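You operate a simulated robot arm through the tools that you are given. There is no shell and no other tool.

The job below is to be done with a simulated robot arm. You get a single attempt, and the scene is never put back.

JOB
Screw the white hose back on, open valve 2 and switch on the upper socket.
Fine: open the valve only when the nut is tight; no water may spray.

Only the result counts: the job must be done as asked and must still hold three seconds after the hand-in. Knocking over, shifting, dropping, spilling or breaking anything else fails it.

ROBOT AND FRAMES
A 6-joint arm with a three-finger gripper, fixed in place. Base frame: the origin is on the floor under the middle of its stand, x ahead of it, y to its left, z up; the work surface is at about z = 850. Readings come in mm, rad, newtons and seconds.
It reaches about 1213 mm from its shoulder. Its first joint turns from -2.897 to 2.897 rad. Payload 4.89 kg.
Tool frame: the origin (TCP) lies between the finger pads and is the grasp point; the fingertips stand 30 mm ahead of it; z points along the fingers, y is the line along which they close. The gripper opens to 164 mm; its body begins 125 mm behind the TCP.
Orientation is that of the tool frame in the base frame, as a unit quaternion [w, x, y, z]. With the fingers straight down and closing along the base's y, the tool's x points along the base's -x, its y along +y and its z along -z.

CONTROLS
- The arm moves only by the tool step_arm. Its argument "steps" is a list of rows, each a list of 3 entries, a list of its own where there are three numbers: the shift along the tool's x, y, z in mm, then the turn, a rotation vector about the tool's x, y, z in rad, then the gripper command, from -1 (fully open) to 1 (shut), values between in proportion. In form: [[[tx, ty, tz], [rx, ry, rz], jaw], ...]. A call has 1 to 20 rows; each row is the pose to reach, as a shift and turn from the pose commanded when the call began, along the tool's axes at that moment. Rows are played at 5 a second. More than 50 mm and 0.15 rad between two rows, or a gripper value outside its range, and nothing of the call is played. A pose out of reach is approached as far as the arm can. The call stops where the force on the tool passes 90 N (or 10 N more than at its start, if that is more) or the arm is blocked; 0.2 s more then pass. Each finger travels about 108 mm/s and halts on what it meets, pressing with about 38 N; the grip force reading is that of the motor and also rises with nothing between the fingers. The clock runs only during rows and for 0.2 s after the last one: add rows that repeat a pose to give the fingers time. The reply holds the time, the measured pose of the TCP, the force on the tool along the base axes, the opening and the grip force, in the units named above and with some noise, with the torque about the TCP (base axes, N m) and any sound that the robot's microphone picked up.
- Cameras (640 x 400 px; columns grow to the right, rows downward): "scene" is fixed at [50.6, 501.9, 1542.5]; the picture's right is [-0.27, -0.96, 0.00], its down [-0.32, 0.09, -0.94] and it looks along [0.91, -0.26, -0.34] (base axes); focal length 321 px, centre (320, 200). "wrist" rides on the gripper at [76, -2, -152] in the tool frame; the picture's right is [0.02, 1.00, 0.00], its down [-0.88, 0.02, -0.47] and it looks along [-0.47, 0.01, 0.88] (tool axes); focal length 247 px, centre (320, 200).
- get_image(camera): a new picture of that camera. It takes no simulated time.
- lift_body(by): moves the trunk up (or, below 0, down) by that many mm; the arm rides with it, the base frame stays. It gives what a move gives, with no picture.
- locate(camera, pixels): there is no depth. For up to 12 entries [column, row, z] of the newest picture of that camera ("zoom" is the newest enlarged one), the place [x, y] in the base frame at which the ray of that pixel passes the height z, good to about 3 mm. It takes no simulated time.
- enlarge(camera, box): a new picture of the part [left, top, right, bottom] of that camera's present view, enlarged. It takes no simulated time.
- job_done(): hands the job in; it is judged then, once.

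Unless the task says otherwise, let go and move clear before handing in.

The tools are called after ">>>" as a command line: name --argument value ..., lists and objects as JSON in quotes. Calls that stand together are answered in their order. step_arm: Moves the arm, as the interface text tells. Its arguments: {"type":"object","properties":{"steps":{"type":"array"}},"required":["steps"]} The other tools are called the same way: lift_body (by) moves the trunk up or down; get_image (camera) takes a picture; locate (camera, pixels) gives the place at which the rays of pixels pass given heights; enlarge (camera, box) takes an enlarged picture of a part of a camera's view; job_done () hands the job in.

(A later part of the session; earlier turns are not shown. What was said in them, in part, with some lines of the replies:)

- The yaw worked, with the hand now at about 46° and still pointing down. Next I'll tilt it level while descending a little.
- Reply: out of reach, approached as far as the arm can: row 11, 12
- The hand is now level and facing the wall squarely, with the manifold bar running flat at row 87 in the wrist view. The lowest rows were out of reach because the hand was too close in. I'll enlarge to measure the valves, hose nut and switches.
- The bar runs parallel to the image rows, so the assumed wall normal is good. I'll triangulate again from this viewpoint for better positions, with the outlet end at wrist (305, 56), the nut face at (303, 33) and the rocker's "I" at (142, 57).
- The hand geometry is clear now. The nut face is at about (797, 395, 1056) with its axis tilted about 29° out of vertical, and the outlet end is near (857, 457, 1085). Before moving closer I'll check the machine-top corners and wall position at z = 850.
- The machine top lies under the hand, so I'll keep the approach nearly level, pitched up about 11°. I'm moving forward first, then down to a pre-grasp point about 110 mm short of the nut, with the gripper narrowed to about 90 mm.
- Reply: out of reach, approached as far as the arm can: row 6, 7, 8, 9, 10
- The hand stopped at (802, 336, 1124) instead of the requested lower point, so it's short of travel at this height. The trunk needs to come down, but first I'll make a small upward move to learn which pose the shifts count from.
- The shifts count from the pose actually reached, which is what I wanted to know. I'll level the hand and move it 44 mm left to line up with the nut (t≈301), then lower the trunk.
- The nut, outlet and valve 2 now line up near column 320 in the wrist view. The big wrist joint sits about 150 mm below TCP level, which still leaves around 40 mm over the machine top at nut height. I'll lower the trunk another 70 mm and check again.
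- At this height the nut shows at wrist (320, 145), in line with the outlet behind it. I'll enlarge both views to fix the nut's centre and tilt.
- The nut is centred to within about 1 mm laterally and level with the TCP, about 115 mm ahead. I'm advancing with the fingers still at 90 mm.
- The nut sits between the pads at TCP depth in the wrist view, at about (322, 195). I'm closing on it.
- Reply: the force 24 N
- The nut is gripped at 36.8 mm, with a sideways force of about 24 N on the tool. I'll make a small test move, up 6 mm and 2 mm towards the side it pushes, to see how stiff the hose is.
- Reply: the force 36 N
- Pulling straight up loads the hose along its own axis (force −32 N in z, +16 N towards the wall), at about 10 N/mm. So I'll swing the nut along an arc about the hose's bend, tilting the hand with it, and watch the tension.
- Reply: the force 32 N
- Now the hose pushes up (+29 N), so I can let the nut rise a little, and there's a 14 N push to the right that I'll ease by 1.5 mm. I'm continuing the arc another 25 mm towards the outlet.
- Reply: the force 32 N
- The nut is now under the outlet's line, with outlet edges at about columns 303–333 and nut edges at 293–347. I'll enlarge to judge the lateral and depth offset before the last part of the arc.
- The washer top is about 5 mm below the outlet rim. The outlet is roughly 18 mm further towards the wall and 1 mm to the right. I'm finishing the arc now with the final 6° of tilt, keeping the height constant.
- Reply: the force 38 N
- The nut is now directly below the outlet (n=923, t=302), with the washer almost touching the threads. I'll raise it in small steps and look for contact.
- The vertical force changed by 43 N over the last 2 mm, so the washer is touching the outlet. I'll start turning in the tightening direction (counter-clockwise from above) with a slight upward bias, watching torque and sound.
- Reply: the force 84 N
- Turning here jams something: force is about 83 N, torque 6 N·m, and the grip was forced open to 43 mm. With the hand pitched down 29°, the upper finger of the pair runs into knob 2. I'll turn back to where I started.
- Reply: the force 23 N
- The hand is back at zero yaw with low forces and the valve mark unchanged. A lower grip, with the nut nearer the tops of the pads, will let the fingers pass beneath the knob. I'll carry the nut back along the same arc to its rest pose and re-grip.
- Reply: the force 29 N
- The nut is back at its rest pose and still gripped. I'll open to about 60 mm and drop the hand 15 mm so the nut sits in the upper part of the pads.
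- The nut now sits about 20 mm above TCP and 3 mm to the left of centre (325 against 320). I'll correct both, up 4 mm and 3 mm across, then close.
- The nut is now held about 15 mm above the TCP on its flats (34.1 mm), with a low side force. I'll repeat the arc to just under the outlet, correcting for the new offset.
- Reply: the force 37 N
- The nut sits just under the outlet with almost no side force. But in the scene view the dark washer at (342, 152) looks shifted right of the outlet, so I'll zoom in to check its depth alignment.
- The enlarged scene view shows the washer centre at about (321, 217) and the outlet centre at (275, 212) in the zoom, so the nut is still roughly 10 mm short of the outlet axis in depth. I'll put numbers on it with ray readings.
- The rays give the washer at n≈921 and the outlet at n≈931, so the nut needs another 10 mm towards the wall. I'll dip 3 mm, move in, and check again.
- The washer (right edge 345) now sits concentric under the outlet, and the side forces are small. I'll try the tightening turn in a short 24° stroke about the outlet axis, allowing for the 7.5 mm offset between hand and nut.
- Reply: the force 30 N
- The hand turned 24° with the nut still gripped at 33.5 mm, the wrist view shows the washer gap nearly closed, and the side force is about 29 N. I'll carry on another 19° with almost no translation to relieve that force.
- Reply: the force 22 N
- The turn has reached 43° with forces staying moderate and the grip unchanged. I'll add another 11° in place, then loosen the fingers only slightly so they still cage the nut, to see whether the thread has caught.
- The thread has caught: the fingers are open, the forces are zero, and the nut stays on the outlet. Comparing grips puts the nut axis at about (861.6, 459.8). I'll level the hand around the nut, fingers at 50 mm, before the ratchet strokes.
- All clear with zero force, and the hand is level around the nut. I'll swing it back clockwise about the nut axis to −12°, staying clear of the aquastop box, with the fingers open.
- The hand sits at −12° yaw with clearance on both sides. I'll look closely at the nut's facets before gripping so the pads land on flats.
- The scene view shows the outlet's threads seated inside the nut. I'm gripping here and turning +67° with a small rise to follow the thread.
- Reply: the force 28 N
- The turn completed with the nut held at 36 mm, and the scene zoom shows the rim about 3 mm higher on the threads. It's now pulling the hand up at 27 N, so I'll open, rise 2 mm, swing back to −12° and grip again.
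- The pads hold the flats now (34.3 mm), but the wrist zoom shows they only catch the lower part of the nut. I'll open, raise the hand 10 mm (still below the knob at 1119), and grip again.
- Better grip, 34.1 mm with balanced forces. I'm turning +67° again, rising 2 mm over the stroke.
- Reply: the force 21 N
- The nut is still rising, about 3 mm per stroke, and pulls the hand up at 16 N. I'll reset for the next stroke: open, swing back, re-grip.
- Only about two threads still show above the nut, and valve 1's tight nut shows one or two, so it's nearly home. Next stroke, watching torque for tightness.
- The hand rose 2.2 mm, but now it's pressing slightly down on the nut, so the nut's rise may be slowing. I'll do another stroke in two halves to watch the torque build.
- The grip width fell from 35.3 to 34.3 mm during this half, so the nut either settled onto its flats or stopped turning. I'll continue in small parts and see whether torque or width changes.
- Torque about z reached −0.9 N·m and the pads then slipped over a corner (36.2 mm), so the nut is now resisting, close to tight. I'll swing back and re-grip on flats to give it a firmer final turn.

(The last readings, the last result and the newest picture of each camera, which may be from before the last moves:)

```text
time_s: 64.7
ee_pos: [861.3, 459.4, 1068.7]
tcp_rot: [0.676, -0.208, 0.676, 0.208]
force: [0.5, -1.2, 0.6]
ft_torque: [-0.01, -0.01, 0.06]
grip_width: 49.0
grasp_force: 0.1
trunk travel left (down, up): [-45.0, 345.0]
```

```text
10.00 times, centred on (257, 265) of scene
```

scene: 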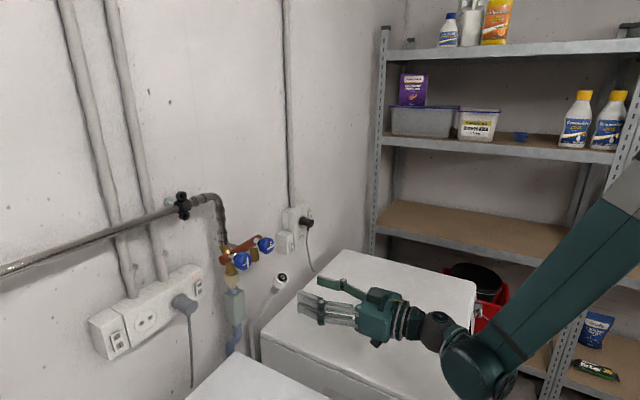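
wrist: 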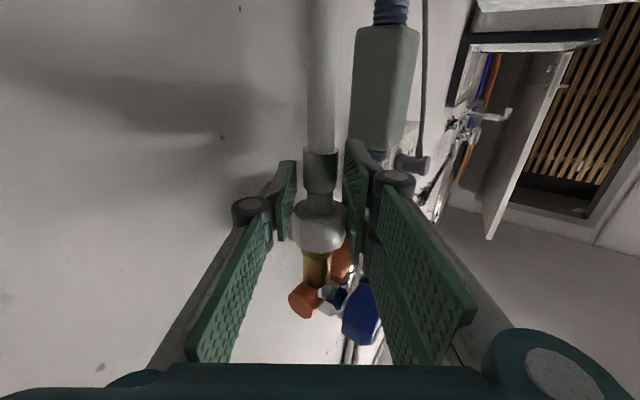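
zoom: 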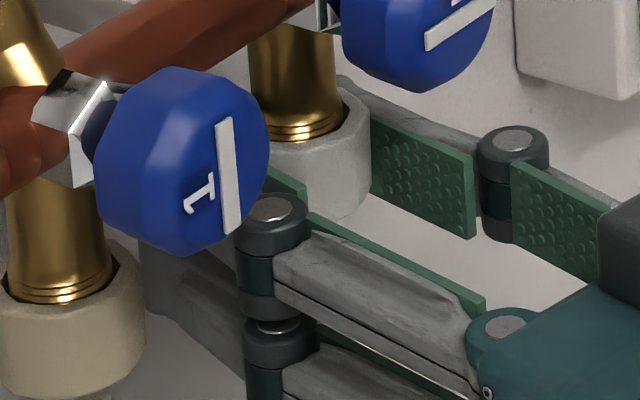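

The nut's facets haven't moved since the hand passed 18–19°, so it was stuck and the pads slipped: it is seated or very nearly. I'll go to +19°, where the pads meet flats, close there, and apply a firm final twist.

>>> step_arm --steps '[[[-1, 0, 0], [-0.135, 0, 0], 0.4], [[-2, 0, 0], [-0.27, 0, 0], 0.4], [[-3, 0, 0], [-0.405, 0, 0], 0.4], [[-3, 0, 0], [-0.541, 0, 0], 0.4], [[-3, 0, 0], [-0.541, 0, 0], 0.4], [[-3, 0, 0], [-0.541, 0, 0], 0.7], [[-3, 0, 0], [-0.541, 0, 0], 1], [[-3, 0, 0], [-0.541, 0, 0], 1]]'

>>> step_arm --steps '[[[0, 0, 0], [-0.06, 0, 0], 1], [[0, 0, 0], [-0.12, 0, 0], 1]]'

>>> step_arm --steps '[[[0, 0, 0], [-0.06, 0, 0], 1], [[0, 0, 0], [-0.12, 0, 0], 1]]'

>>> enlarge --camera "wrist" --box '[290, 160, 350, 260]'

```text
time_s: 66.5
ee_pos: [861.1, 461.0, 1071.7]
tcp_rot: [0.595, -0.381, 0.596, 0.382]
force: [-0.1, 0.9, -1.6]
ft_torque: [-0.1, -0.42, 0.0]
grip_width: 34.0
grasp_force: 45.0
trunk travel left (down, up): [-45.0, 345.0]
```

```text
time_s: 67.1
ee_pos: [861.3, 461.2, 1071.3]
tcp_rot: [0.572, -0.416, 0.572, 0.416]
force: [1.3, 2.1, -3.1]
ft_torque: [-0.14, -0.43, -1.18]
grip_width: 34.4
grasp_force: 44.6
trunk travel left (down, up): [-45.0, 345.0]
```

```text
time_s: 67.7
ee_pos: [861.5, 461.3, 1072.2]
tcp_rot: [0.546, -0.449, 0.546, 0.45]
force: [-2.4, 7.1, -3.7]
ft_torque: [0.11, -0.7, -0.98]
grip_width: 35.7
grasp_force: 45.1
trunk travel left (down, up): [-45.0, 345.0]
```

```text
4.00 times, centred on (320, 210) of wrist
```

zoom: 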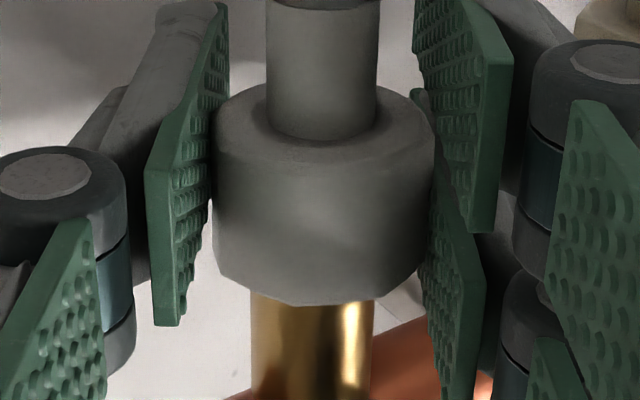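

On the flats the torque reached −1.18 N·m over 7° before the pads began to slip, and the widths suggest the nut moved a few more degrees. I'll repeat this short, firm twist until it stops moving.

>>> step_arm --steps '[[[0, 0, 0], [0, 0, 0], 0.5], [[0, 0, 0], [0, 0, 0], 0.45], [[0, 0, 0], [0.075, 0, 0], 0.45], [[0, 0, 0], [0.15, 0, 0], 0.45], [[0, 0, 0], [0.15, 0, 0], 0.7], [[0, 0, 0], [0.15, 0, 0], 1], [[0, 0, 0], [0.15, 0, 0], 1]]'

>>> enlarge --camera "wrist" --box '[290, 160, 350, 260]'

>>> step_arm --steps '[[[0, 0, 0], [-0.05, 0, 0], 1], [[0, 0, 0], [-0.1, 0, 0], 1], [[0, 0, 0], [-0.1, 0, 0], 1]]'

>>> step_arm --steps '[[[0, 0, 0], [-0.06, 0, 0], 1], [[0, 0, 0], [-0.06, 0, 0], 1]]'

```text
time_s: 69.3
ee_pos: [861.0, 459.3, 1072.4]
tcp_rot: [0.578, -0.407, 0.578, 0.407]
force: [-3.3, -0.7, 1.2]
ft_torque: [-0.54, 0.12, -0.24]
grip_width: 34.4
grasp_force: 45.5
trunk travel left (down, up): [-45.0, 345.0]
```

```text
4.00 times, centred on (320, 210) of wrist
```

zoom: 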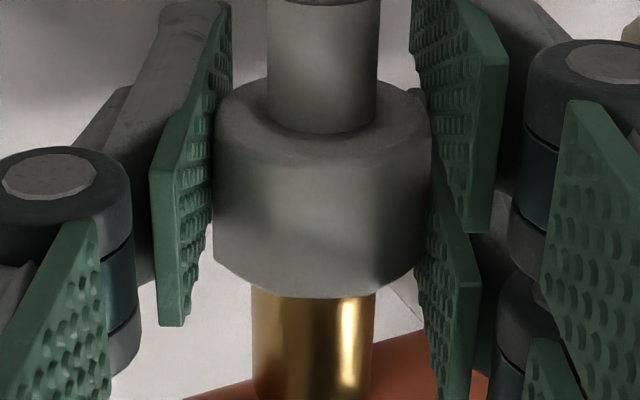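

```text
time_s: 70.1
ee_pos: [860.5, 460.5, 1071.6]
tcp_rot: [0.557, -0.437, 0.556, 0.436]
force: [-3.0, 8.1, 6.8]
ft_torque: [0.43, -0.45, -0.96]
grip_width: 35.4
grasp_force: 44.9
trunk travel left (down, up): [-45.0, 345.0]
```

```text
time_s: 70.7
ee_pos: [860.5, 460.6, 1072.0]
tcp_rot: [0.543, -0.452, 0.544, 0.452]
force: [-6.7, 9.7, 4.8]
ft_torque: [0.17, -0.39, -0.87]
grip_width: 35.8
grasp_force: 44.9
trunk travel left (down, up): [-45.0, 345.0]
```

The nut holds against about 1.2 N·m and the pads slip each time. To check whether those twists moved it, I'll open and return to exactly the −12° view where I noted the front facet edge at column 305.

>>> step_arm --steps '[[[0, 0, 0], [0, 0, 0], 0.5], [[0, 0, 0], [0, 0, 0], 0.4], [[1, 0, 0], [0.13, 0, 0], 0.4], [[2, 0, 0], [0.26, 0, 0], 0.4], [[3, 0, 0], [0.39, 0, 0], 0.4], [[3, 0, 0], [0.52, 0, 0], 0.4], [[3, 0, 0], [0.65, 0, 0], 0.4], [[3, 0, 0], [0.791, 0, 0], 0.4], [[3, 0, 0], [0.791, 0, 0], 0.4]]'

>>> enlarge --camera "wrist" --box '[290, 160, 350, 260]'

>>> enlarge --camera "scene" --box '[225, 240, 275, 300]'

```text
time_s: 72.7
ee_pos: [860.9, 460.4, 1068.3]
tcp_rot: [0.676, -0.207, 0.676, 0.207]
force: [1.0, -1.1, -0.2]
ft_torque: [-0.02, -0.04, 0.13]
grip_width: 49.2
grasp_force: 0.0
trunk travel left (down, up): [-45.0, 345.0]
```

```text
4.00 times, centred on (320, 210) of wrist
```

zoom: 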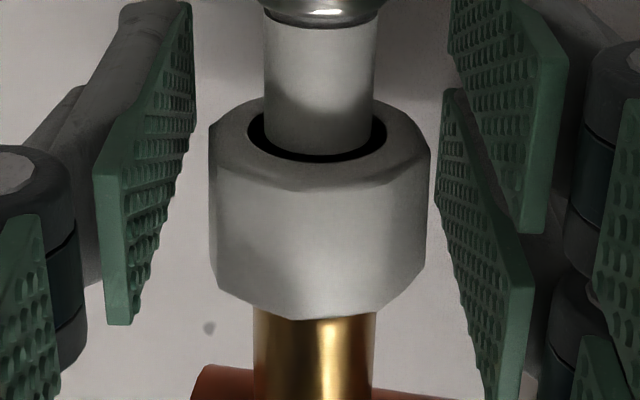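

```text
6.67 times, centred on (250, 270) of scene
```

zoom: 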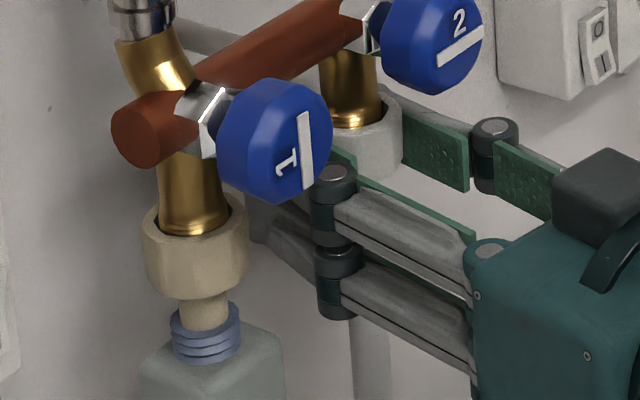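

The facet edges moved left by about 15–20 px (305→~288, 392→~368), so the nut did turn roughly 9° more. There's also a dark gap around the tailpiece now. I'll zoom in on that before tightening further.

>>> enlarge --camera "wrist" --box '[300, 175, 340, 215]'

>>> enlarge --camera "wrist" --box '[300, 215, 340, 255]'

>>> enlarge --camera "scene" --box '[245, 248, 265, 272]'

```text
10.00 times, centred on (320, 195) of wrist
```

zoom: 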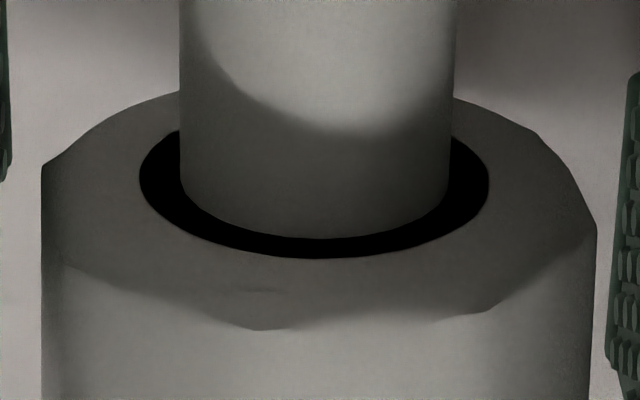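

```text
10.00 times, centred on (320, 235) of wrist
```

zoom: 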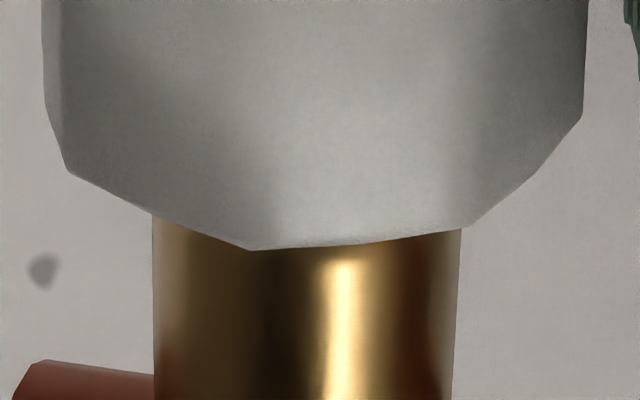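

```text
16.00 times, centred on (255, 260) of scene
```

zoom: 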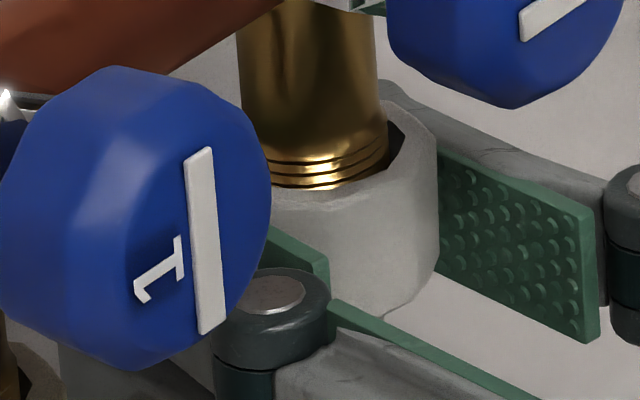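

Comparing vertices precisely, the nut turned only about 2° and rose under 1 mm, and the tailpiece now sits centred in it, which all fits a seated nut. I'll do two more firm twists on the flats at +20° to confirm it no longer moves.

>>> step_arm --steps '[[[-1, 0, 0], [-0.135, 0, 0], 0.4], [[-2, 0, 0], [-0.27, 0, 0], 0.4], [[-4, 0, 0], [-0.405, 0, 0], 0.4], [[-4, 0, 0], [-0.55, 0, 0], 0.4], [[-4, 0, 0], [-0.55, 0, 0], 0.4], [[-4, 0, 0], [-0.55, 0, 0], 0.7], [[-4, 0, 0], [-0.55, 0, 0], 1], [[-4, 0, 0], [-0.55, 0, 0], 1]]'

>>> step_arm --steps '[[[0, 0, 0], [-0.04, 0, 0], 1], [[0, 0, 0], [-0.08, 0, 0], 1], [[0, 0, 0], [-0.1, 0, 0], 1], [[0, 0, 0], [-0.1, 0, 0], 1]]'

>>> step_arm --steps '[[[0, 0, 0], [0, 0, 0], 0.5], [[0, 0, 0], [0, 0, 0], 0.45], [[0, 0, 0], [0.05, 0, 0], 0.45], [[0, 0, 0], [0.1, 0, 0], 0.45], [[0, 0, 0], [0.1, 0, 0], 0.7], [[0, 0, 0], [0.1, 0, 0], 1], [[0, 0, 0], [0.1, 0, 0], 1]]'

>>> step_arm --steps '[[[0, 0, 0], [-0.04, 0, 0], 1], [[0, 0, 0], [-0.08, 0, 0], 1], [[0, 0, 0], [-0.12, 0, 0], 1], [[0, 0, 0], [-0.12, 0, 0], 1]]'

```text
time_s: 74.5
ee_pos: [860.7, 460.5, 1073.2]
tcp_rot: [0.594, -0.384, 0.594, 0.384]
force: [-1.5, 3.0, 0.3]
ft_torque: [0.04, -0.13, 0.01]
grip_width: 34.2
grasp_force: 44.9
trunk travel left (down, up): [-45.0, 345.0]
```

```text
time_s: 75.5
ee_pos: [861.1, 460.4, 1073.8]
tcp_rot: [0.574, -0.413, 0.574, 0.413]
force: [-7.9, 6.2, 1.2]
ft_torque: [-0.15, -0.11, -1.07]
grip_width: 34.2
grasp_force: 44.8
trunk travel left (down, up): [-45.0, 345.0]
```

```text
time_s: 77.1
ee_pos: [861.2, 460.5, 1072.8]
tcp_rot: [0.593, -0.383, 0.594, 0.385]
force: [-7.6, 7.9, 0.3]
ft_torque: [-0.11, -0.08, 0.0]
grip_width: 34.1
grasp_force: 45.1
trunk travel left (down, up): [-45.0, 345.0]
```

```text
time_s: 78.1
ee_pos: [861.8, 461.0, 1074.3]
tcp_rot: [0.57, -0.419, 0.57, 0.418]
force: [-8.9, 11.8, -1.9]
ft_torque: [0.13, -0.3, -1.12]
grip_width: 34.6
grasp_force: 44.6
trunk travel left (down, up): [-45.0, 345.0]
```

After the twist and re-grip at +20°, the width and torque came back identical (34.1 mm, 0 N·m), so the nut isn't moving any more under 1.1 N·m. I'll open and back straight out to compare its height with the tight nut on valve 1.

>>> step_arm --steps '[[[0, 0, 0], [0, 0, 0], 0.5], [[0, 0, 0], [0, 0, 0], 0.35], [[1, 0, -15], [0, 0, 0], 0.3], [[2, 0, -35], [0, 0, 0], 0.3], [[3, 0, -60], [0, 0, 0], 0.3], [[3, 0, -90], [0.1, 0, 0], 0.3], [[3, 0, -120], [0.2, 0, 0], 0.2], [[3, 0, -150], [0.3, 0, 0], 0], [[3, 0, -170], [0.4, 0, 0], 0], [[3, 0, -180], [0.47, 0, 0], 0], [[3, 0, -180], [0.47, 0, 0], 0]]'

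>>> get_image --camera "wrist"

>>> enlarge --camera "scene" --box '[215, 220, 295, 320]'

```text
time_s: 80.5
ee_pos: [808.3, 289.0, 1070.8]
tcp_rot: [0.652, -0.274, 0.652, 0.274]
force: [-0.1, -0.5, -0.5]
ft_torque: [0.01, -0.01, -0.02]
grip_width: 82.2
grasp_force: 0.2
trunk travel left (down, up): [-45.0, 345.0]
```

```text
taken
```

wrist: 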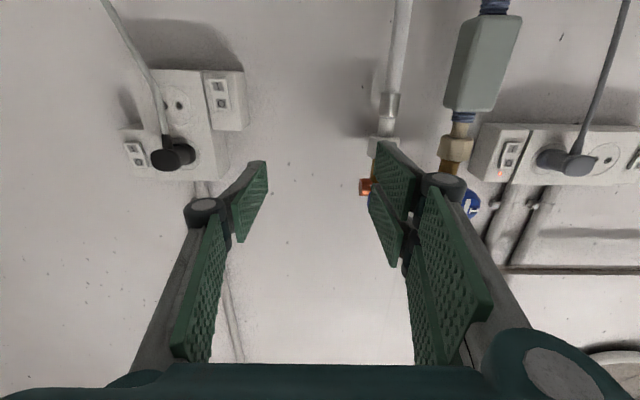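

```text
4.00 times, centred on (255, 270) of scene
```

zoom: 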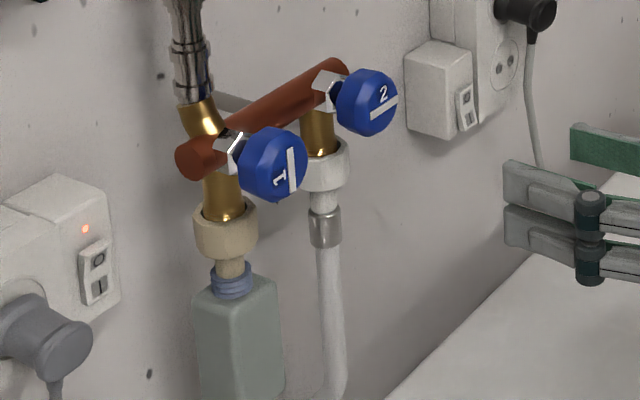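

Both hose nuts are visible now at zoom (325, 160) and (225, 225), and the white one is well up on its outlet. I'll move in front of valve 2 at knob height, staying well back, which also gives a better look at both nuts.

>>> step_arm --steps '[[[-10, 10, -20], [0, 0, 0], 0], [[-22, 26, -28.5], [0, 0, 0], 0], [[-34, 42, -28.5], [0, 0, 0], 0], [[-46, 58, -28.5], [0, 0, 0], 0], [[-58, 72, -28.5], [0, 0, 0], 0], [[-69, 79.7, -28.5], [-0.009, 0, 0], 0], [[-69, 79.7, -28.5], [-0.009, 0, 0], 0]]'

>>> get_image --camera "wrist"

>>> enlarge --camera "wrist" --box '[270, 50, 410, 200]'

>>> enlarge --camera "scene" --box '[220, 225, 290, 295]'

```text
time_s: 82.1
ee_pos: [730.3, 322.9, 1138.9]
tcp_rot: [0.651, -0.277, 0.65, 0.277]
force: [0.2, -0.5, 0.6]
ft_torque: [0.0, 0.01, 0.03]
grip_width: 82.1
grasp_force: 0.0
trunk travel left (down, up): [-45.0, 345.0]
```

```text
taken
```

wrist: 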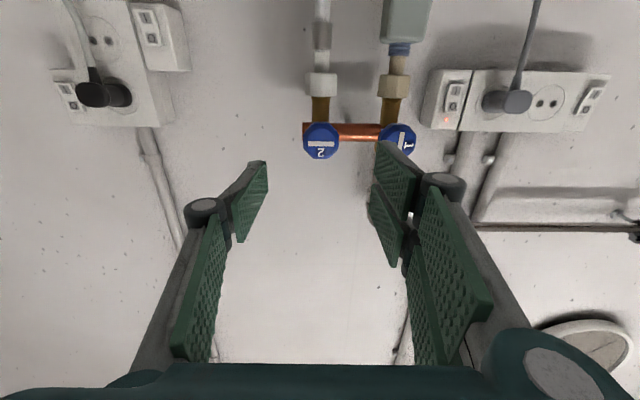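

```text
2.67 times, centred on (340, 125) of wrist
```

zoom: 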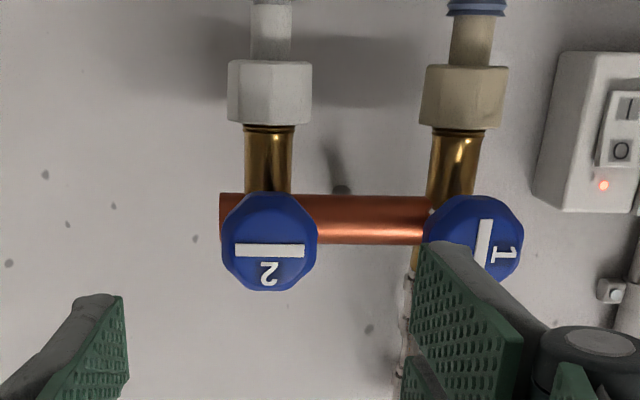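

```text
5.71 times, centred on (255, 260) of scene
```

zoom: 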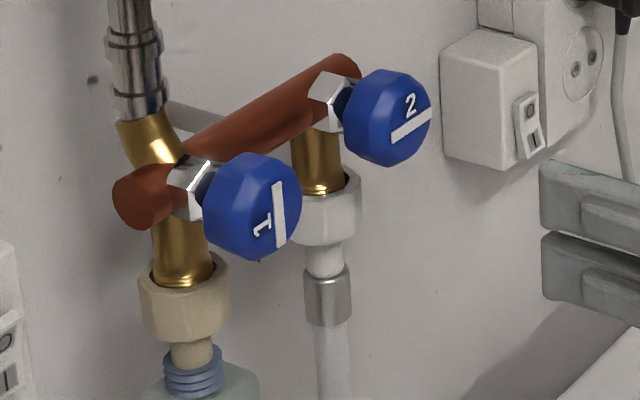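

In this view the white nut's top edge sits as close to the bar as valve 1's nut does (68 against 70 px), so it is fully seated and tight. Knob 2 is about 1 mm left of and 2 mm above the TCP. I'm advancing with fingers at 60 mm, stopping with the tips just over the knob.

>>> step_arm --steps '[[[-1, 0.5, 30], [0, 0, 0], 0.27], [[-2, 1.1, 60], [0, 0, 0], 0.27], [[-2, 1.1, 90], [0, 0, 0], 0.27], [[-2, 1.1, 115], [0, 0, 0], 0.27], [[-2, 1.1, 133], [0, 0, 0], 0.27], [[-2, 1.1, 133], [0, 0, 0], 0.27]]'

>>> get_image --camera "wrist"

>>> enlarge --camera "scene" --box '[220, 215, 320, 295]'

```text
time_s: 83.5
ee_pos: [821.9, 422.0, 1138.8]
tcp_rot: [0.65, -0.277, 0.651, 0.278]
force: [-0.8, 0.5, -0.3]
ft_torque: [-0.02, 0.04, 0.02]
grip_width: 59.9
grasp_force: 0.0
trunk travel left (down, up): [-45.0, 345.0]
```

```text
taken
```

wrist: 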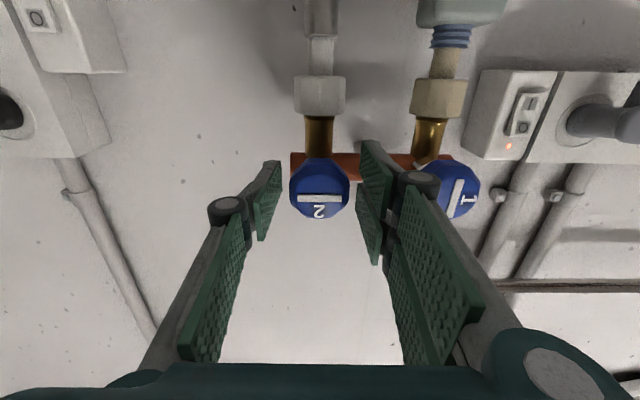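

```text
5.00 times, centred on (270, 255) of scene
```

zoom: 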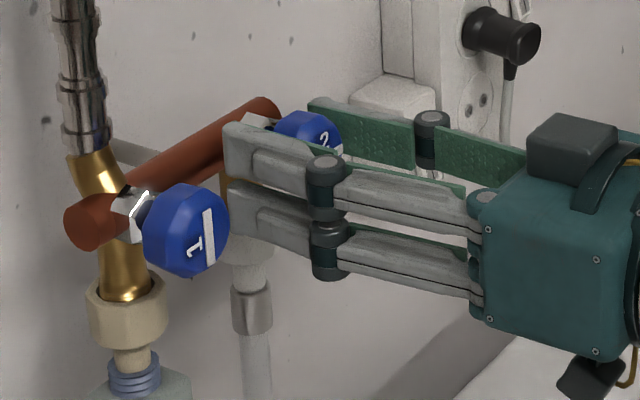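

The fingertips straddle knob 2 (wrist 319, 187) with zero contact force. I'm closing on it.

>>> step_arm --steps '[[[0, 0, 0], [0, 0, 0], 0.4], [[0, 0, 0], [0, 0, 0], 0.7], [[0, 0, 0], [0, 0, 0], 1], [[0, 0, 0], [0, 0, 0], 1]]'

>>> enlarge --camera "wrist" --box '[260, 120, 380, 280]'

```text
time_s: 84.5
ee_pos: [822.5, 419.4, 1138.9]
tcp_rot: [0.651, -0.277, 0.651, 0.277]
force: [12.1, -5.2, 6.8]
ft_torque: [0.04, -0.05, -0.67]
grip_width: 41.2
grasp_force: 45.2
trunk travel left (down, up): [-45.0, 345.0]
```

```text
2.50 times, centred on (320, 200) of wrist
```

zoom: 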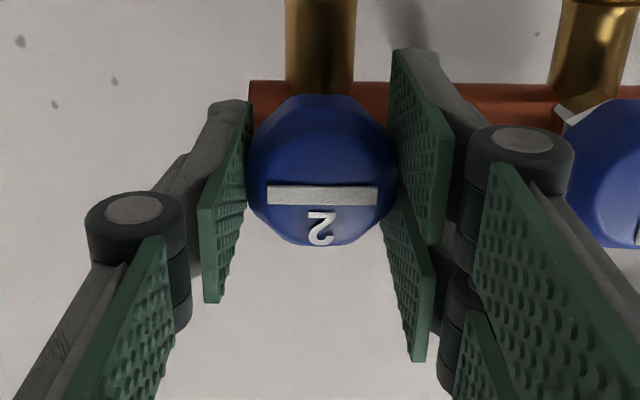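

The knob is gripped at 41 mm on its flats and centred. I'm rolling the hand counter-clockwise as seen from the front (the way valve 1's label shows for open), first 40°, watching torque and sound.

>>> step_arm --steps '[[[0, -0.5, 0], [0, 0, -0.1], 1], [[0, -1, 0], [0, 0, -0.2], 1], [[0, -1, 0], [0, 0, -0.32], 1], [[0, -1, 0], [0, 0, -0.44], 1], [[0, -1, 0], [0, 0, -0.56], 1], [[0, -1, 0], [0, 0, -0.7], 1], [[0, -1, 0], [0, 0, -0.7], 1]]'

>>> enlarge --camera "wrist" --box '[260, 120, 380, 280]'

>>> enlarge --camera "scene" --box '[220, 215, 320, 325]'

```text
time_s: 86.1
ee_pos: [823.7, 420.3, 1140.1]
tcp_rot: [0.706, -0.484, 0.516, 0.036]
force: [-2.2, -3.3, -32.8]
ft_torque: [-0.3, 0.26, 0.03]
grip_width: 41.3
grasp_force: 45.2
trunk travel left (down, up): [-45.0, 345.0]
```

```text
2.50 times, centred on (320, 200) of wrist
```

zoom: 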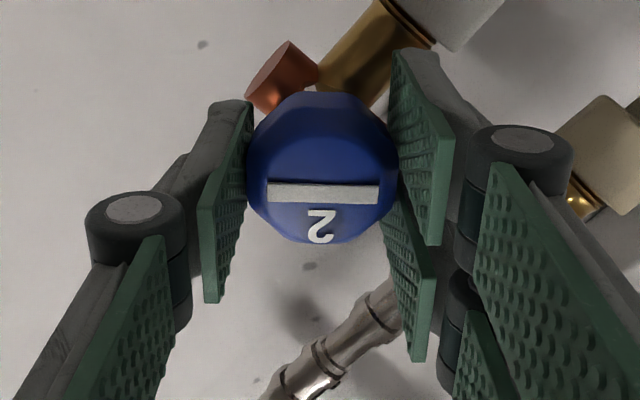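

```text
3.64 times, centred on (270, 270) of scene
```

zoom: 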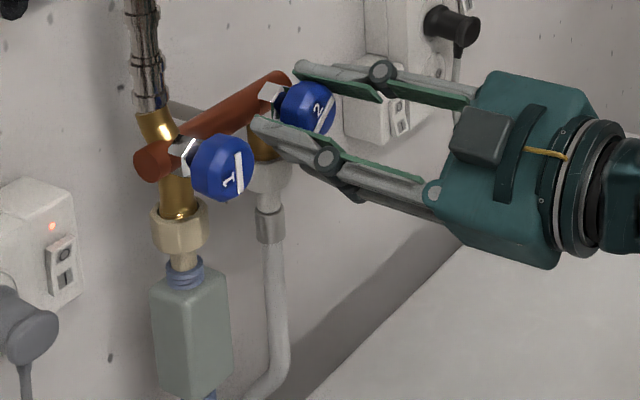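

The knob turns with the hand, 40° so far with the torque near zero and no spray visible. Easing the 33 N vertical push by lowering 2 mm, I'll roll the remaining 50°.

>>> step_arm --steps '[[[0.8, 0.6, 0], [0, 0, -0.12], 1], [[1.5, 1.3, 0], [0, 0, -0.24], 1], [[1.5, 1.3, 0], [0, 0, -0.37], 1], [[1.5, 1.3, 0], [0, 0, -0.5], 1], [[1.5, 1.3, 0], [0, 0, -0.63], 1], [[1.5, 1.3, 0], [0, 0, -0.76], 1], [[1.5, 1.3, 0], [0, 0, -0.87], 1], [[1.5, 1.3, 0], [0, 0, -0.87], 1]]'

>>> enlarge --camera "wrist" --box '[260, 120, 380, 280]'

>>> enlarge --camera "scene" --box '[220, 215, 320, 325]'

```text
time_s: 87.9
ee_pos: [821.7, 422.3, 1141.3]
tcp_rot: [-0.641, 0.667, -0.283, 0.253]
force: [8.5, -36.3, 22.4]
ft_torque: [0.92, -0.94, -0.52]
grip_width: 41.8
grasp_force: 45.4
out of reach, approached as far as the arm can: row 7, 8
trunk travel left (down, up): [-45.0, 345.0]
```

```text
2.50 times, centred on (320, 200) of wrist
```

zoom: 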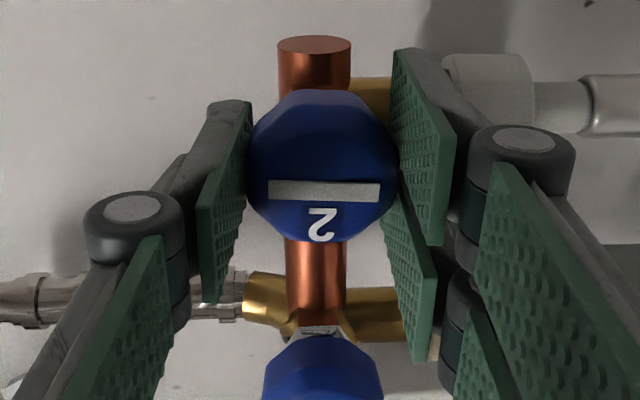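

```text
3.64 times, centred on (270, 270) of scene
```

zoom: 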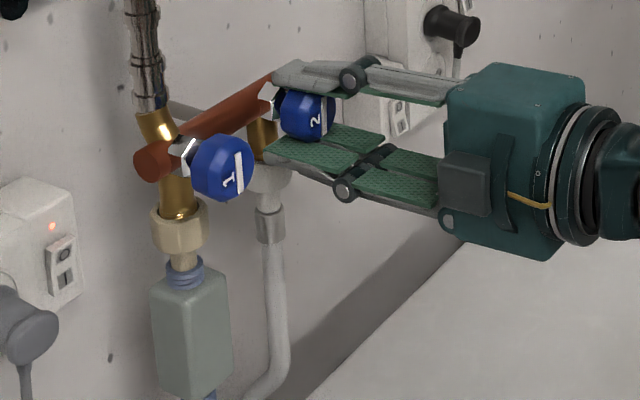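

The hand rolled about 89° and in its view the manifold now runs vertically while the knob mark stayed with the fingers, so the valve mark is now vertical like valve 1's. There's no water and no sound. I'll release and back away to check.

>>> step_arm --steps '[[[0, 0, 0], [0, 0, 0], 0.5], [[0, 0, 0], [0, 0, 0], 0.27], [[0, 0, 0], [0, 0, 0], 0.27], [[0, 0, -25], [0, 0, 0], 0.27], [[0, 0, -50], [0, 0, 0], 0.27], [[0, 0, -80], [0, 0, 0], 0.27], [[0, 0, -110], [0, 0, 0], 0.27]]'

>>> get_image --camera "wrist"

>>> enlarge --camera "scene" --box '[220, 225, 290, 295]'

```text
time_s: 89.5
ee_pos: [746.0, 346.6, 1144.6]
tcp_rot: [-0.639, 0.67, -0.286, 0.249]
force: [1.7, 1.0, -1.2]
ft_torque: [0.08, -0.09, 0.12]
grip_width: 59.8
grasp_force: 0.1
trunk travel left (down, up): [-45.0, 345.0]
```

```text
taken
```

wrist: 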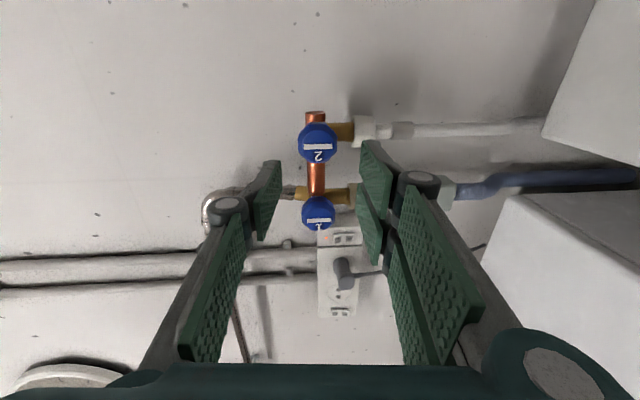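

```text
5.71 times, centred on (255, 260) of scene
```

zoom: 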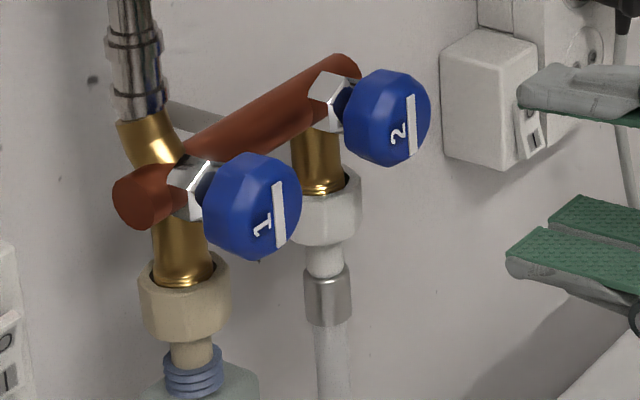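

Both valve marks are now vertical with the numbers on the left, and there's no water anywhere, so valve 2 is open. Next is the upper rocker of the right-hand unit. I'll roll the hand back to level while backing off a little more and closing the fingers.

>>> step_arm --steps '[[[0, 0, -10], [0, 0, 0.14], 0.3], [[0, 0, -20], [0, 0, 0.28], 0.4], [[0, 0, -30], [0, 0, 0.42], 0.6], [[0, 0, -40], [0, 0, 0.56], 0.8], [[0, 0, -40], [0, 0, 0.7], 1], [[0, 0, -40], [0, 0, 0.84], 1], [[0, 0, -40], [0, 0, 0.98], 1], [[0, 0, -40], [0, 0, 1.12], 1], [[0, 0, -40], [0, 0, 1.26], 1], [[0, 0, -40], [0, 0, 1.4], 1], [[0, 0, -40], [0, 0, 1.545], 1], [[0, 0, -40], [0, 0, 1.545], 1]]'

>>> enlarge --camera "scene" --box '[280, 190, 330, 260]'

>>> get_image --camera "wrist"

```text
time_s: 92.1
ee_pos: [716.4, 318.8, 1147.8]
tcp_rot: [0.635, -0.281, 0.668, 0.268]
force: [-0.2, 0.2, -0.4]
ft_torque: [-0.01, 0.0, 0.01]
grip_width: 0.1
grasp_force: 38.2
trunk travel left (down, up): [-45.0, 345.0]
```

```text
5.71 times, centred on (305, 225) of scene
```

zoom: 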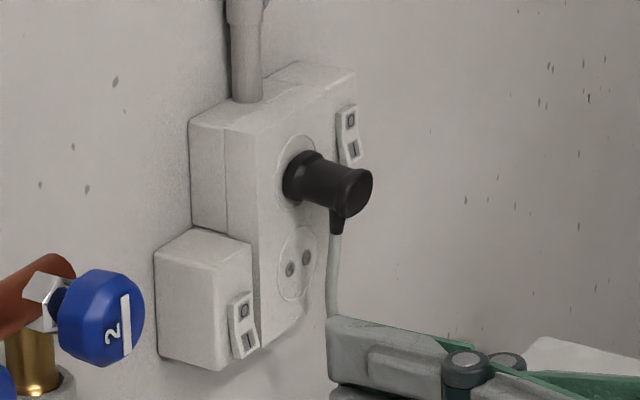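

```text
taken
```

wrist: 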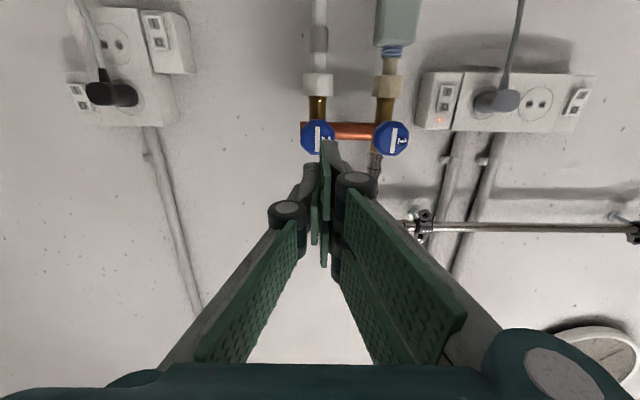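

The upper rocker is clear at zoom (350, 135), with O on top and I below, just right of the black plug. Before sliding right, I'll check how near the shelf post and other rocker points are.

>>> locate --camera "scene" --pixels '[[372, 250, 850], [376, 190, 1100], [382, 100, 1400], [310.3, 211.9, 1098], [311.1, 215.0, 1090], [309.9, 208.5, 1106]]'

>>> enlarge --camera "scene" --box '[300, 200, 322, 225]'

```text
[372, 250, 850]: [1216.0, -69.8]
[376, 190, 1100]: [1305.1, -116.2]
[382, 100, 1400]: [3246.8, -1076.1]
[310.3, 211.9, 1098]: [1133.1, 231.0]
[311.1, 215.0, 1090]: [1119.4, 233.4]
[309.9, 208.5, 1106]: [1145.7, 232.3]
```

```text
16.00 times, centred on (311, 212) of scene
```

zoom: 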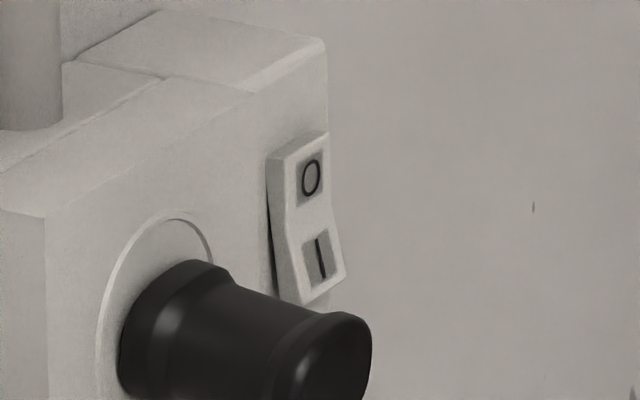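

The close-up shows the rocker's O half pressed in and the I half standing proud, so it's off. The I half is at scene (311, 216). The shelf post is well clear, so I'll slide right to face the rocker from a distance.

>>> step_arm --steps '[[[3, -44, 0], [0, 0, 0], 1], [[6, -88, 0], [0, 0, 0], 1], [[9, -132, 0], [0, 0, 0], 1], [[12, -176, 0], [0, 0, 0], 1], [[15, -220, 0], [0, 0, 0], 1], [[18, -264, 0], [0, 0, 0], 1], [[21, -308, 5], [0, 0, 0], 1], [[24, -349, 15], [0, 0, 0], 1], [[24, -349, 15], [0, 0, 0], 1]]'

>>> get_image --camera "wrist"

>>> get_image --camera "scene"

```text
time_s: 94.1
ee_pos: [976.5, 85.0, 1121.0]
tcp_rot: [0.636, -0.281, 0.668, 0.266]
force: [-1.7, 0.3, -0.1]
ft_torque: [0.0, 0.01, -0.06]
grip_width: 0.3
grasp_force: 38.3
trunk travel left (down, up): [-45.0, 345.0]
```

```text
taken
```

wrist: 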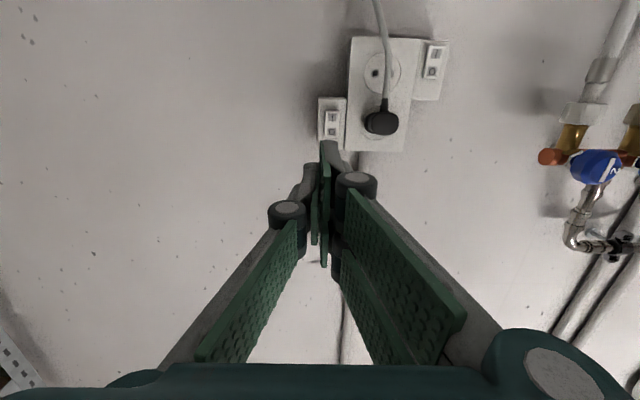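

```text
taken
```

scene: 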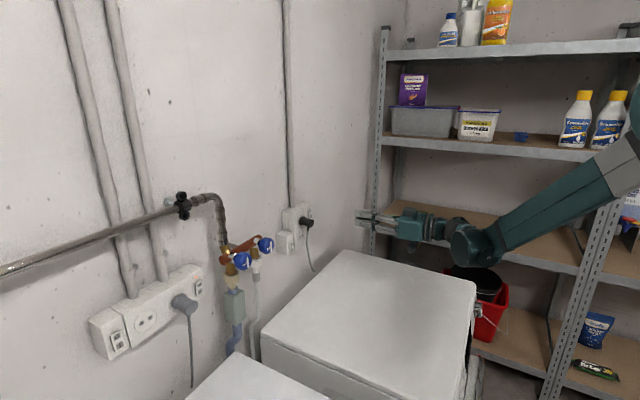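

The rocker is ahead at wrist (332, 122), just right of column centre, which puts it slightly left in the world. I'll enlarge to pin down its I half.

>>> enlarge --camera "wrist" --box '[300, 80, 370, 160]'

>>> enlarge --camera "scene" --box '[280, 195, 380, 265]'

```text
5.00 times, centred on (335, 120) of wrist
```

zoom: 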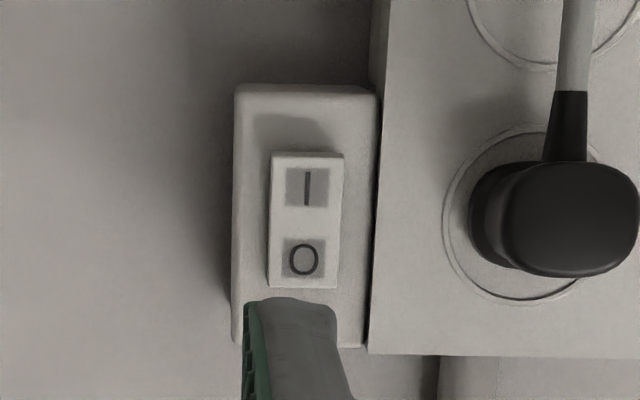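

```text
5.71 times, centred on (330, 230) of scene
```

zoom: 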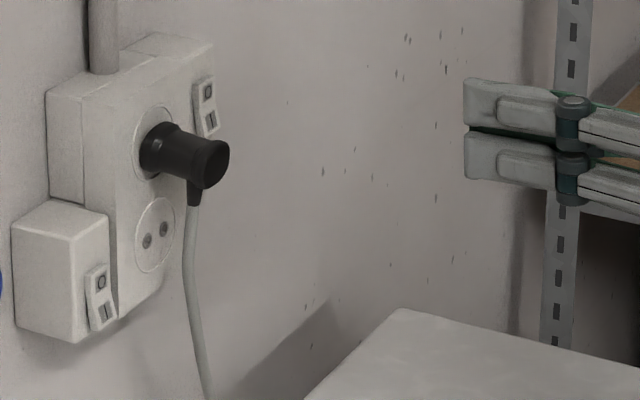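

The I half is at about n=937, t=628.5, z=1094, and the O half is 20 mm above it. I'll pitch the closed hand down 25° so only the top corner of the upper finger leads, and stop about 55 mm short to check the line-up.

>>> step_arm --steps '[[[7, 2, 20], [0, 0.08, 0], 1], [[14, 4, 40], [0, 0.16, 0], 1], [[22, 6.5, 62], [0, 0.24, 0], 1], [[29, 8.6, 83], [0, 0.32, 0], 1], [[36, 10.7, 104], [0, 0.386, 0], 1], [[36, 10.7, 104], [0, 0.386, 0], 1]]'

>>> get_image --camera "wrist"

>>> enlarge --camera "scene" --box '[280, 185, 360, 255]'

```text
time_s: 95.5
ee_pos: [1038.2, 165.1, 1079.9]
tcp_rot: [0.494, -0.328, 0.777, 0.208]
force: [0.5, -1.4, 0.1]
ft_torque: [0.01, 0.02, -0.01]
grip_width: 0.1
grasp_force: 38.2
trunk travel left (down, up): [-45.0, 345.0]
```

```text
taken
```

wrist: 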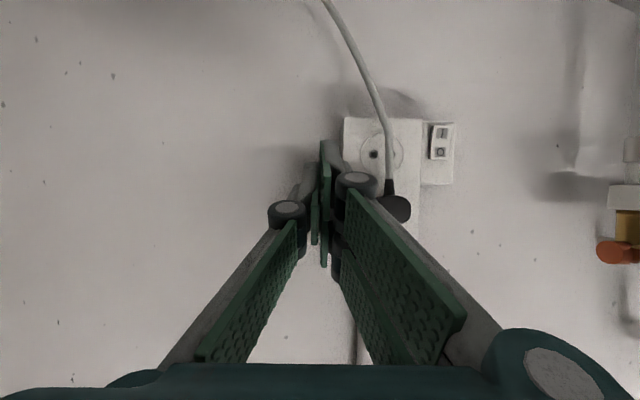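

```text
5.71 times, centred on (320, 220) of scene
```

zoom: 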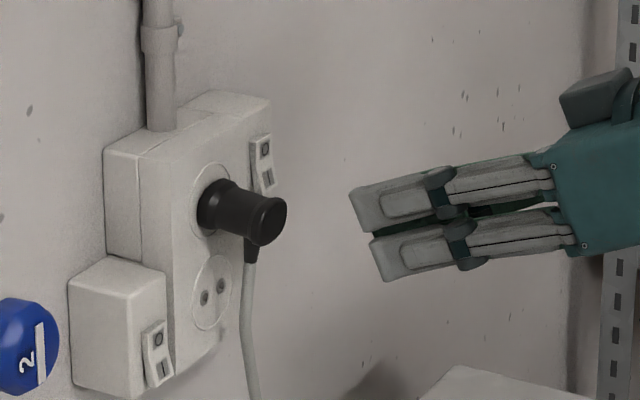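

The leading corner projects exactly where expected (scene 325, 219), about 5 mm above where I want it on the I half. I'll lower it 5 mm and advance 42 mm, stopping about 14 mm short of the rocker.

>>> step_arm --steps '[[[-3.3, 0, 10], [0, 0, 0], 1], [[-6.6, 0, 20], [0, 0, 0], 1], [[-10, 0, 30], [0, 0, 0], 1], [[-13.3, 0, 40.2], [0, 0, 0], 1], [[-13.3, 0, 40.2], [0, 0, 0], 1]]'

>>> enlarge --camera "scene" --box '[295, 195, 335, 235]'

>>> enlarge --camera "wrist" --box '[260, 80, 420, 260]'

```text
time_s: 96.7
ee_pos: [1067.5, 194.3, 1076.7]
tcp_rot: [0.495, -0.327, 0.777, 0.208]
force: [-0.2, 0.2, 0.0]
ft_torque: [-0.01, -0.04, 0.02]
grip_width: 0.0
grasp_force: 37.5
trunk travel left (down, up): [-45.0, 345.0]
```

```text
10.00 times, centred on (315, 215) of scene
```

zoom: 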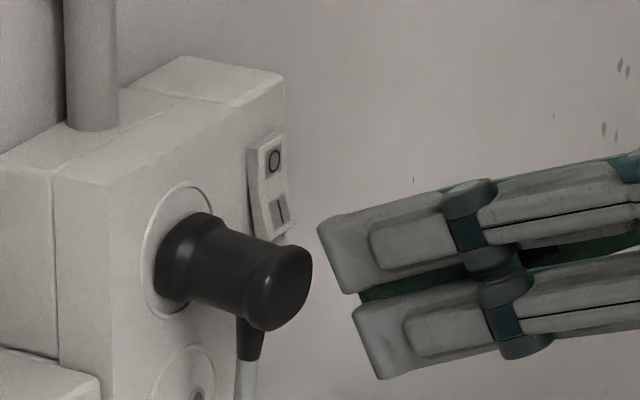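

```text
2.22 times, centred on (340, 170) of wrist
```

zoom: 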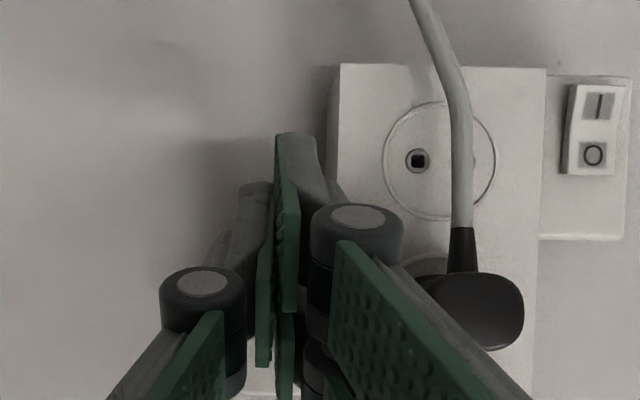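

The finger's top corner (zoom 320, 222) lines up with the lower part of the I half (280, 210), with about 16 mm to go and nothing touching. I'm advancing slowly to contact.

>>> step_arm --steps '[[[-1.7, 0, 3.6], [0, 0, 0], 1], [[-3.4, 0, 7.2], [0, 0, 0], 1], [[-5.1, 0, 10.9], [0, 0, 0], 1], [[-6.8, 0, 14.5], [0, 0, 0], 1]]'

>>> enlarge --camera "scene" --box '[295, 195, 335, 235]'

```text
time_s: 97.7
ee_pos: [1079.3, 206.0, 1075.7]
tcp_rot: [0.495, -0.328, 0.777, 0.208]
force: [-0.5, -1.8, -0.1]
ft_torque: [0.0, 0.01, 0.0]
grip_width: 0.0
grasp_force: 37.9
trunk travel left (down, up): [-45.0, 345.0]
```

```text
10.00 times, centred on (315, 215) of scene
```

zoom: 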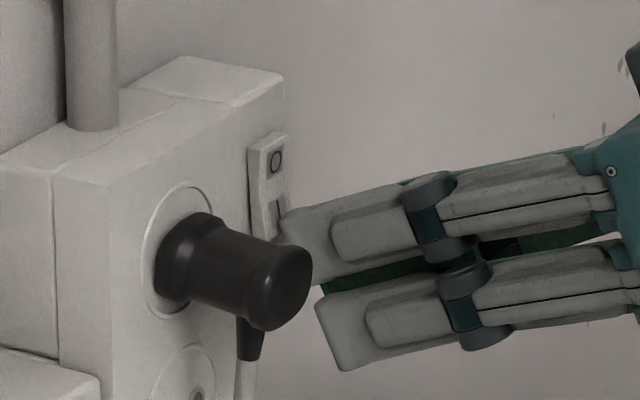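

The corner is right at the I half with no contact force yet. I'm pressing on in 2–3 mm steps, watching for force or a click.

>>> step_arm --steps '[[[-0.8, 0, 1.8], [0, 0, 0], 1], [[-1.7, 0, 3.6], [0, 0, 0], 1], [[-2.5, 0, 5.4], [0, 0, 0], 1], [[-2.5, 0, 5.4], [0, 0, 0], 1]]'

>>> enlarge --camera "scene" --box '[295, 195, 335, 235]'

```text
time_s: 98.7
ee_pos: [1082.4, 208.2, 1074.5]
tcp_rot: [0.495, -0.328, 0.777, 0.208]
force: [-57.3, -35.9, -23.3]
ft_torque: [-0.06, -0.37, 0.86]
grip_width: 0.1
grasp_force: 38.1
trunk travel left (down, up): [-45.0, 345.0]
heard: click
```

```text
10.00 times, centred on (315, 215) of scene
```

zoom: 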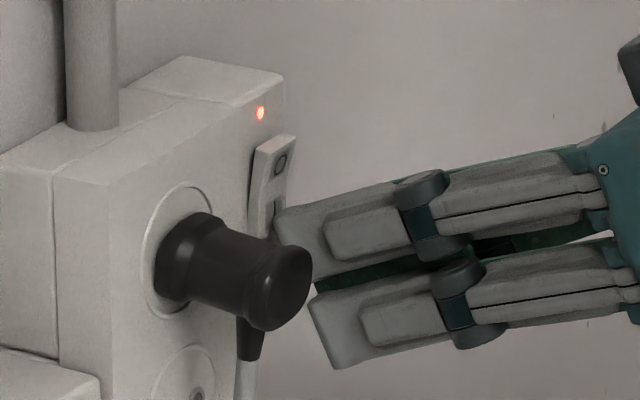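

I heard the click: the red lamp at (260, 113) is lit, and the rocker's O half now stands out, so the upper socket is on. I'm withdrawing straight back.

>>> step_arm --steps '[[[2, 0, -5], [0, 0, 0], 1], [[6, 0, -14], [0, 0, 0], 1], [[14, 0, -35], [0, 0, 0], 1], [[26, 0, -65], [0, 0, 0], 1], [[40, 0, -100], [0, 0, 0], 1], [[50, 0, -140], [0, 0, 0], 1], [[50, 0, -180], [0, 0, 0], 1], [[50, 0, -180], [0, 0, 0], 1]]'

>>> get_image --camera "scene"

>>> enlarge --camera "scene" --box '[280, 190, 330, 260]'

>>> enlarge --camera "scene" --box '[205, 220, 305, 340]'

>>> get_image --camera "wrist"

```text
time_s: 100.5
ee_pos: [954.9, 78.8, 1109.2]
tcp_rot: [0.494, -0.328, 0.778, 0.208]
force: [0.7, 0.1, -0.5]
ft_torque: [-0.03, 0.01, 0.01]
grip_width: 0.0
grasp_force: 38.3
trunk travel left (down, up): [-45.0, 345.0]
```

```text
taken
```

scene: 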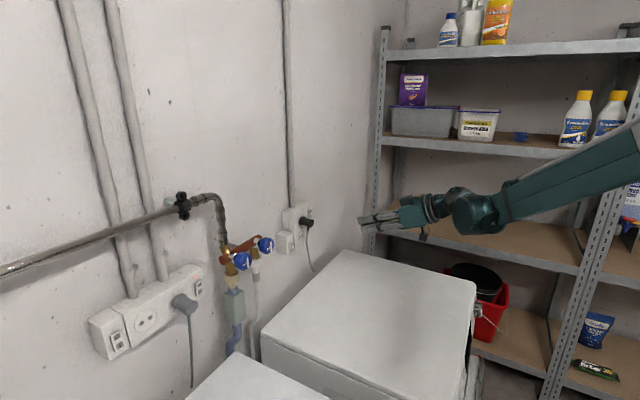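

```text
5.71 times, centred on (305, 225) of scene
```

zoom: 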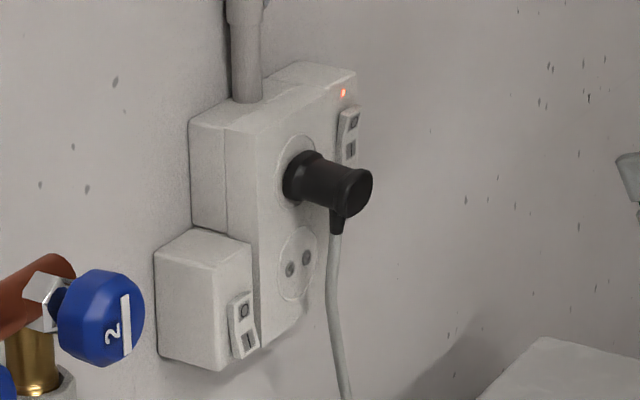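

```text
3.33 times, centred on (255, 280) of scene
```

zoom: 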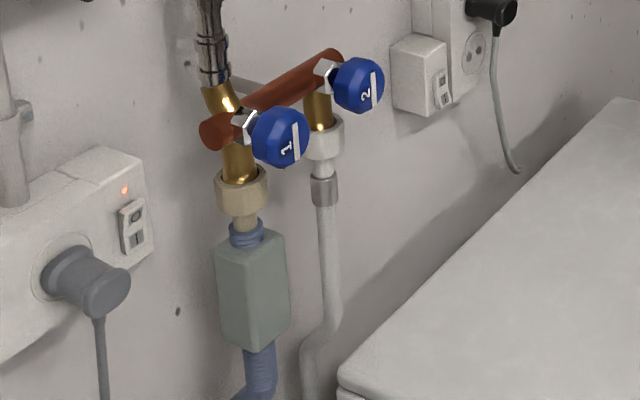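

```text
taken
```

wrist: 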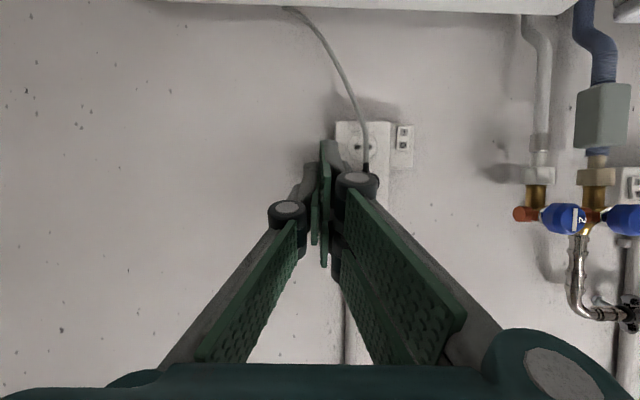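

The lamp is lit, the hose is straight and dry, and the hand is clear. One last close look at the valve 2 mark to be sure it's fully open like valve 1.

>>> enlarge --camera "scene" --box '[230, 230, 280, 280]'

>>> enlarge --camera "wrist" --box '[500, 130, 640, 260]'

```text
8.00 times, centred on (255, 255) of scene
```

zoom: 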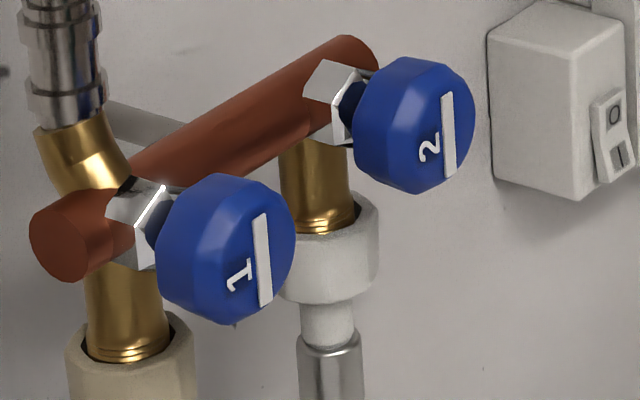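

```text
3.08 times, centred on (570, 195) of wrist
```

zoom: 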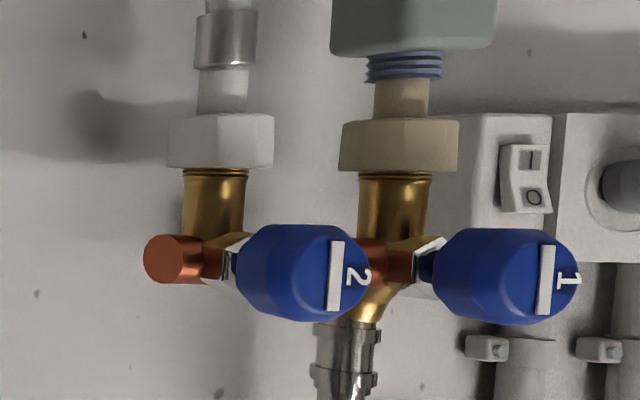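

Valve 2's mark runs parallel to valve 1's in both views, and the white nut sits level with the tight nut on valve 1. There's no water, the upper socket's lamp is lit, and the hand is well clear. I'm handing the job in.

>>> job_done

```text
The job is handed in.
```

The white hose is screwed back on, valve 2 is open and the upper socket is switched on. The job is handed in.

- **Hose:** I turned the nut until it stopped moving under about 1.1 N·m. It now sits level with the nut on valve 1. I had to re-grip once, because on the first try a finger caught on the valve 2 knob. The valve mark did not move.
- **Valve 2:** I opened it only after the nut stopped turning. Its mark is now vertical, parallel to valve 1's. I saw no water and heard nothing.
- **Upper socket:** I pressed the I side of its switch and heard a click. The red lamp came on.

I did not see anything else knocked over, shifted or dropped. The hand is well clear of everything.
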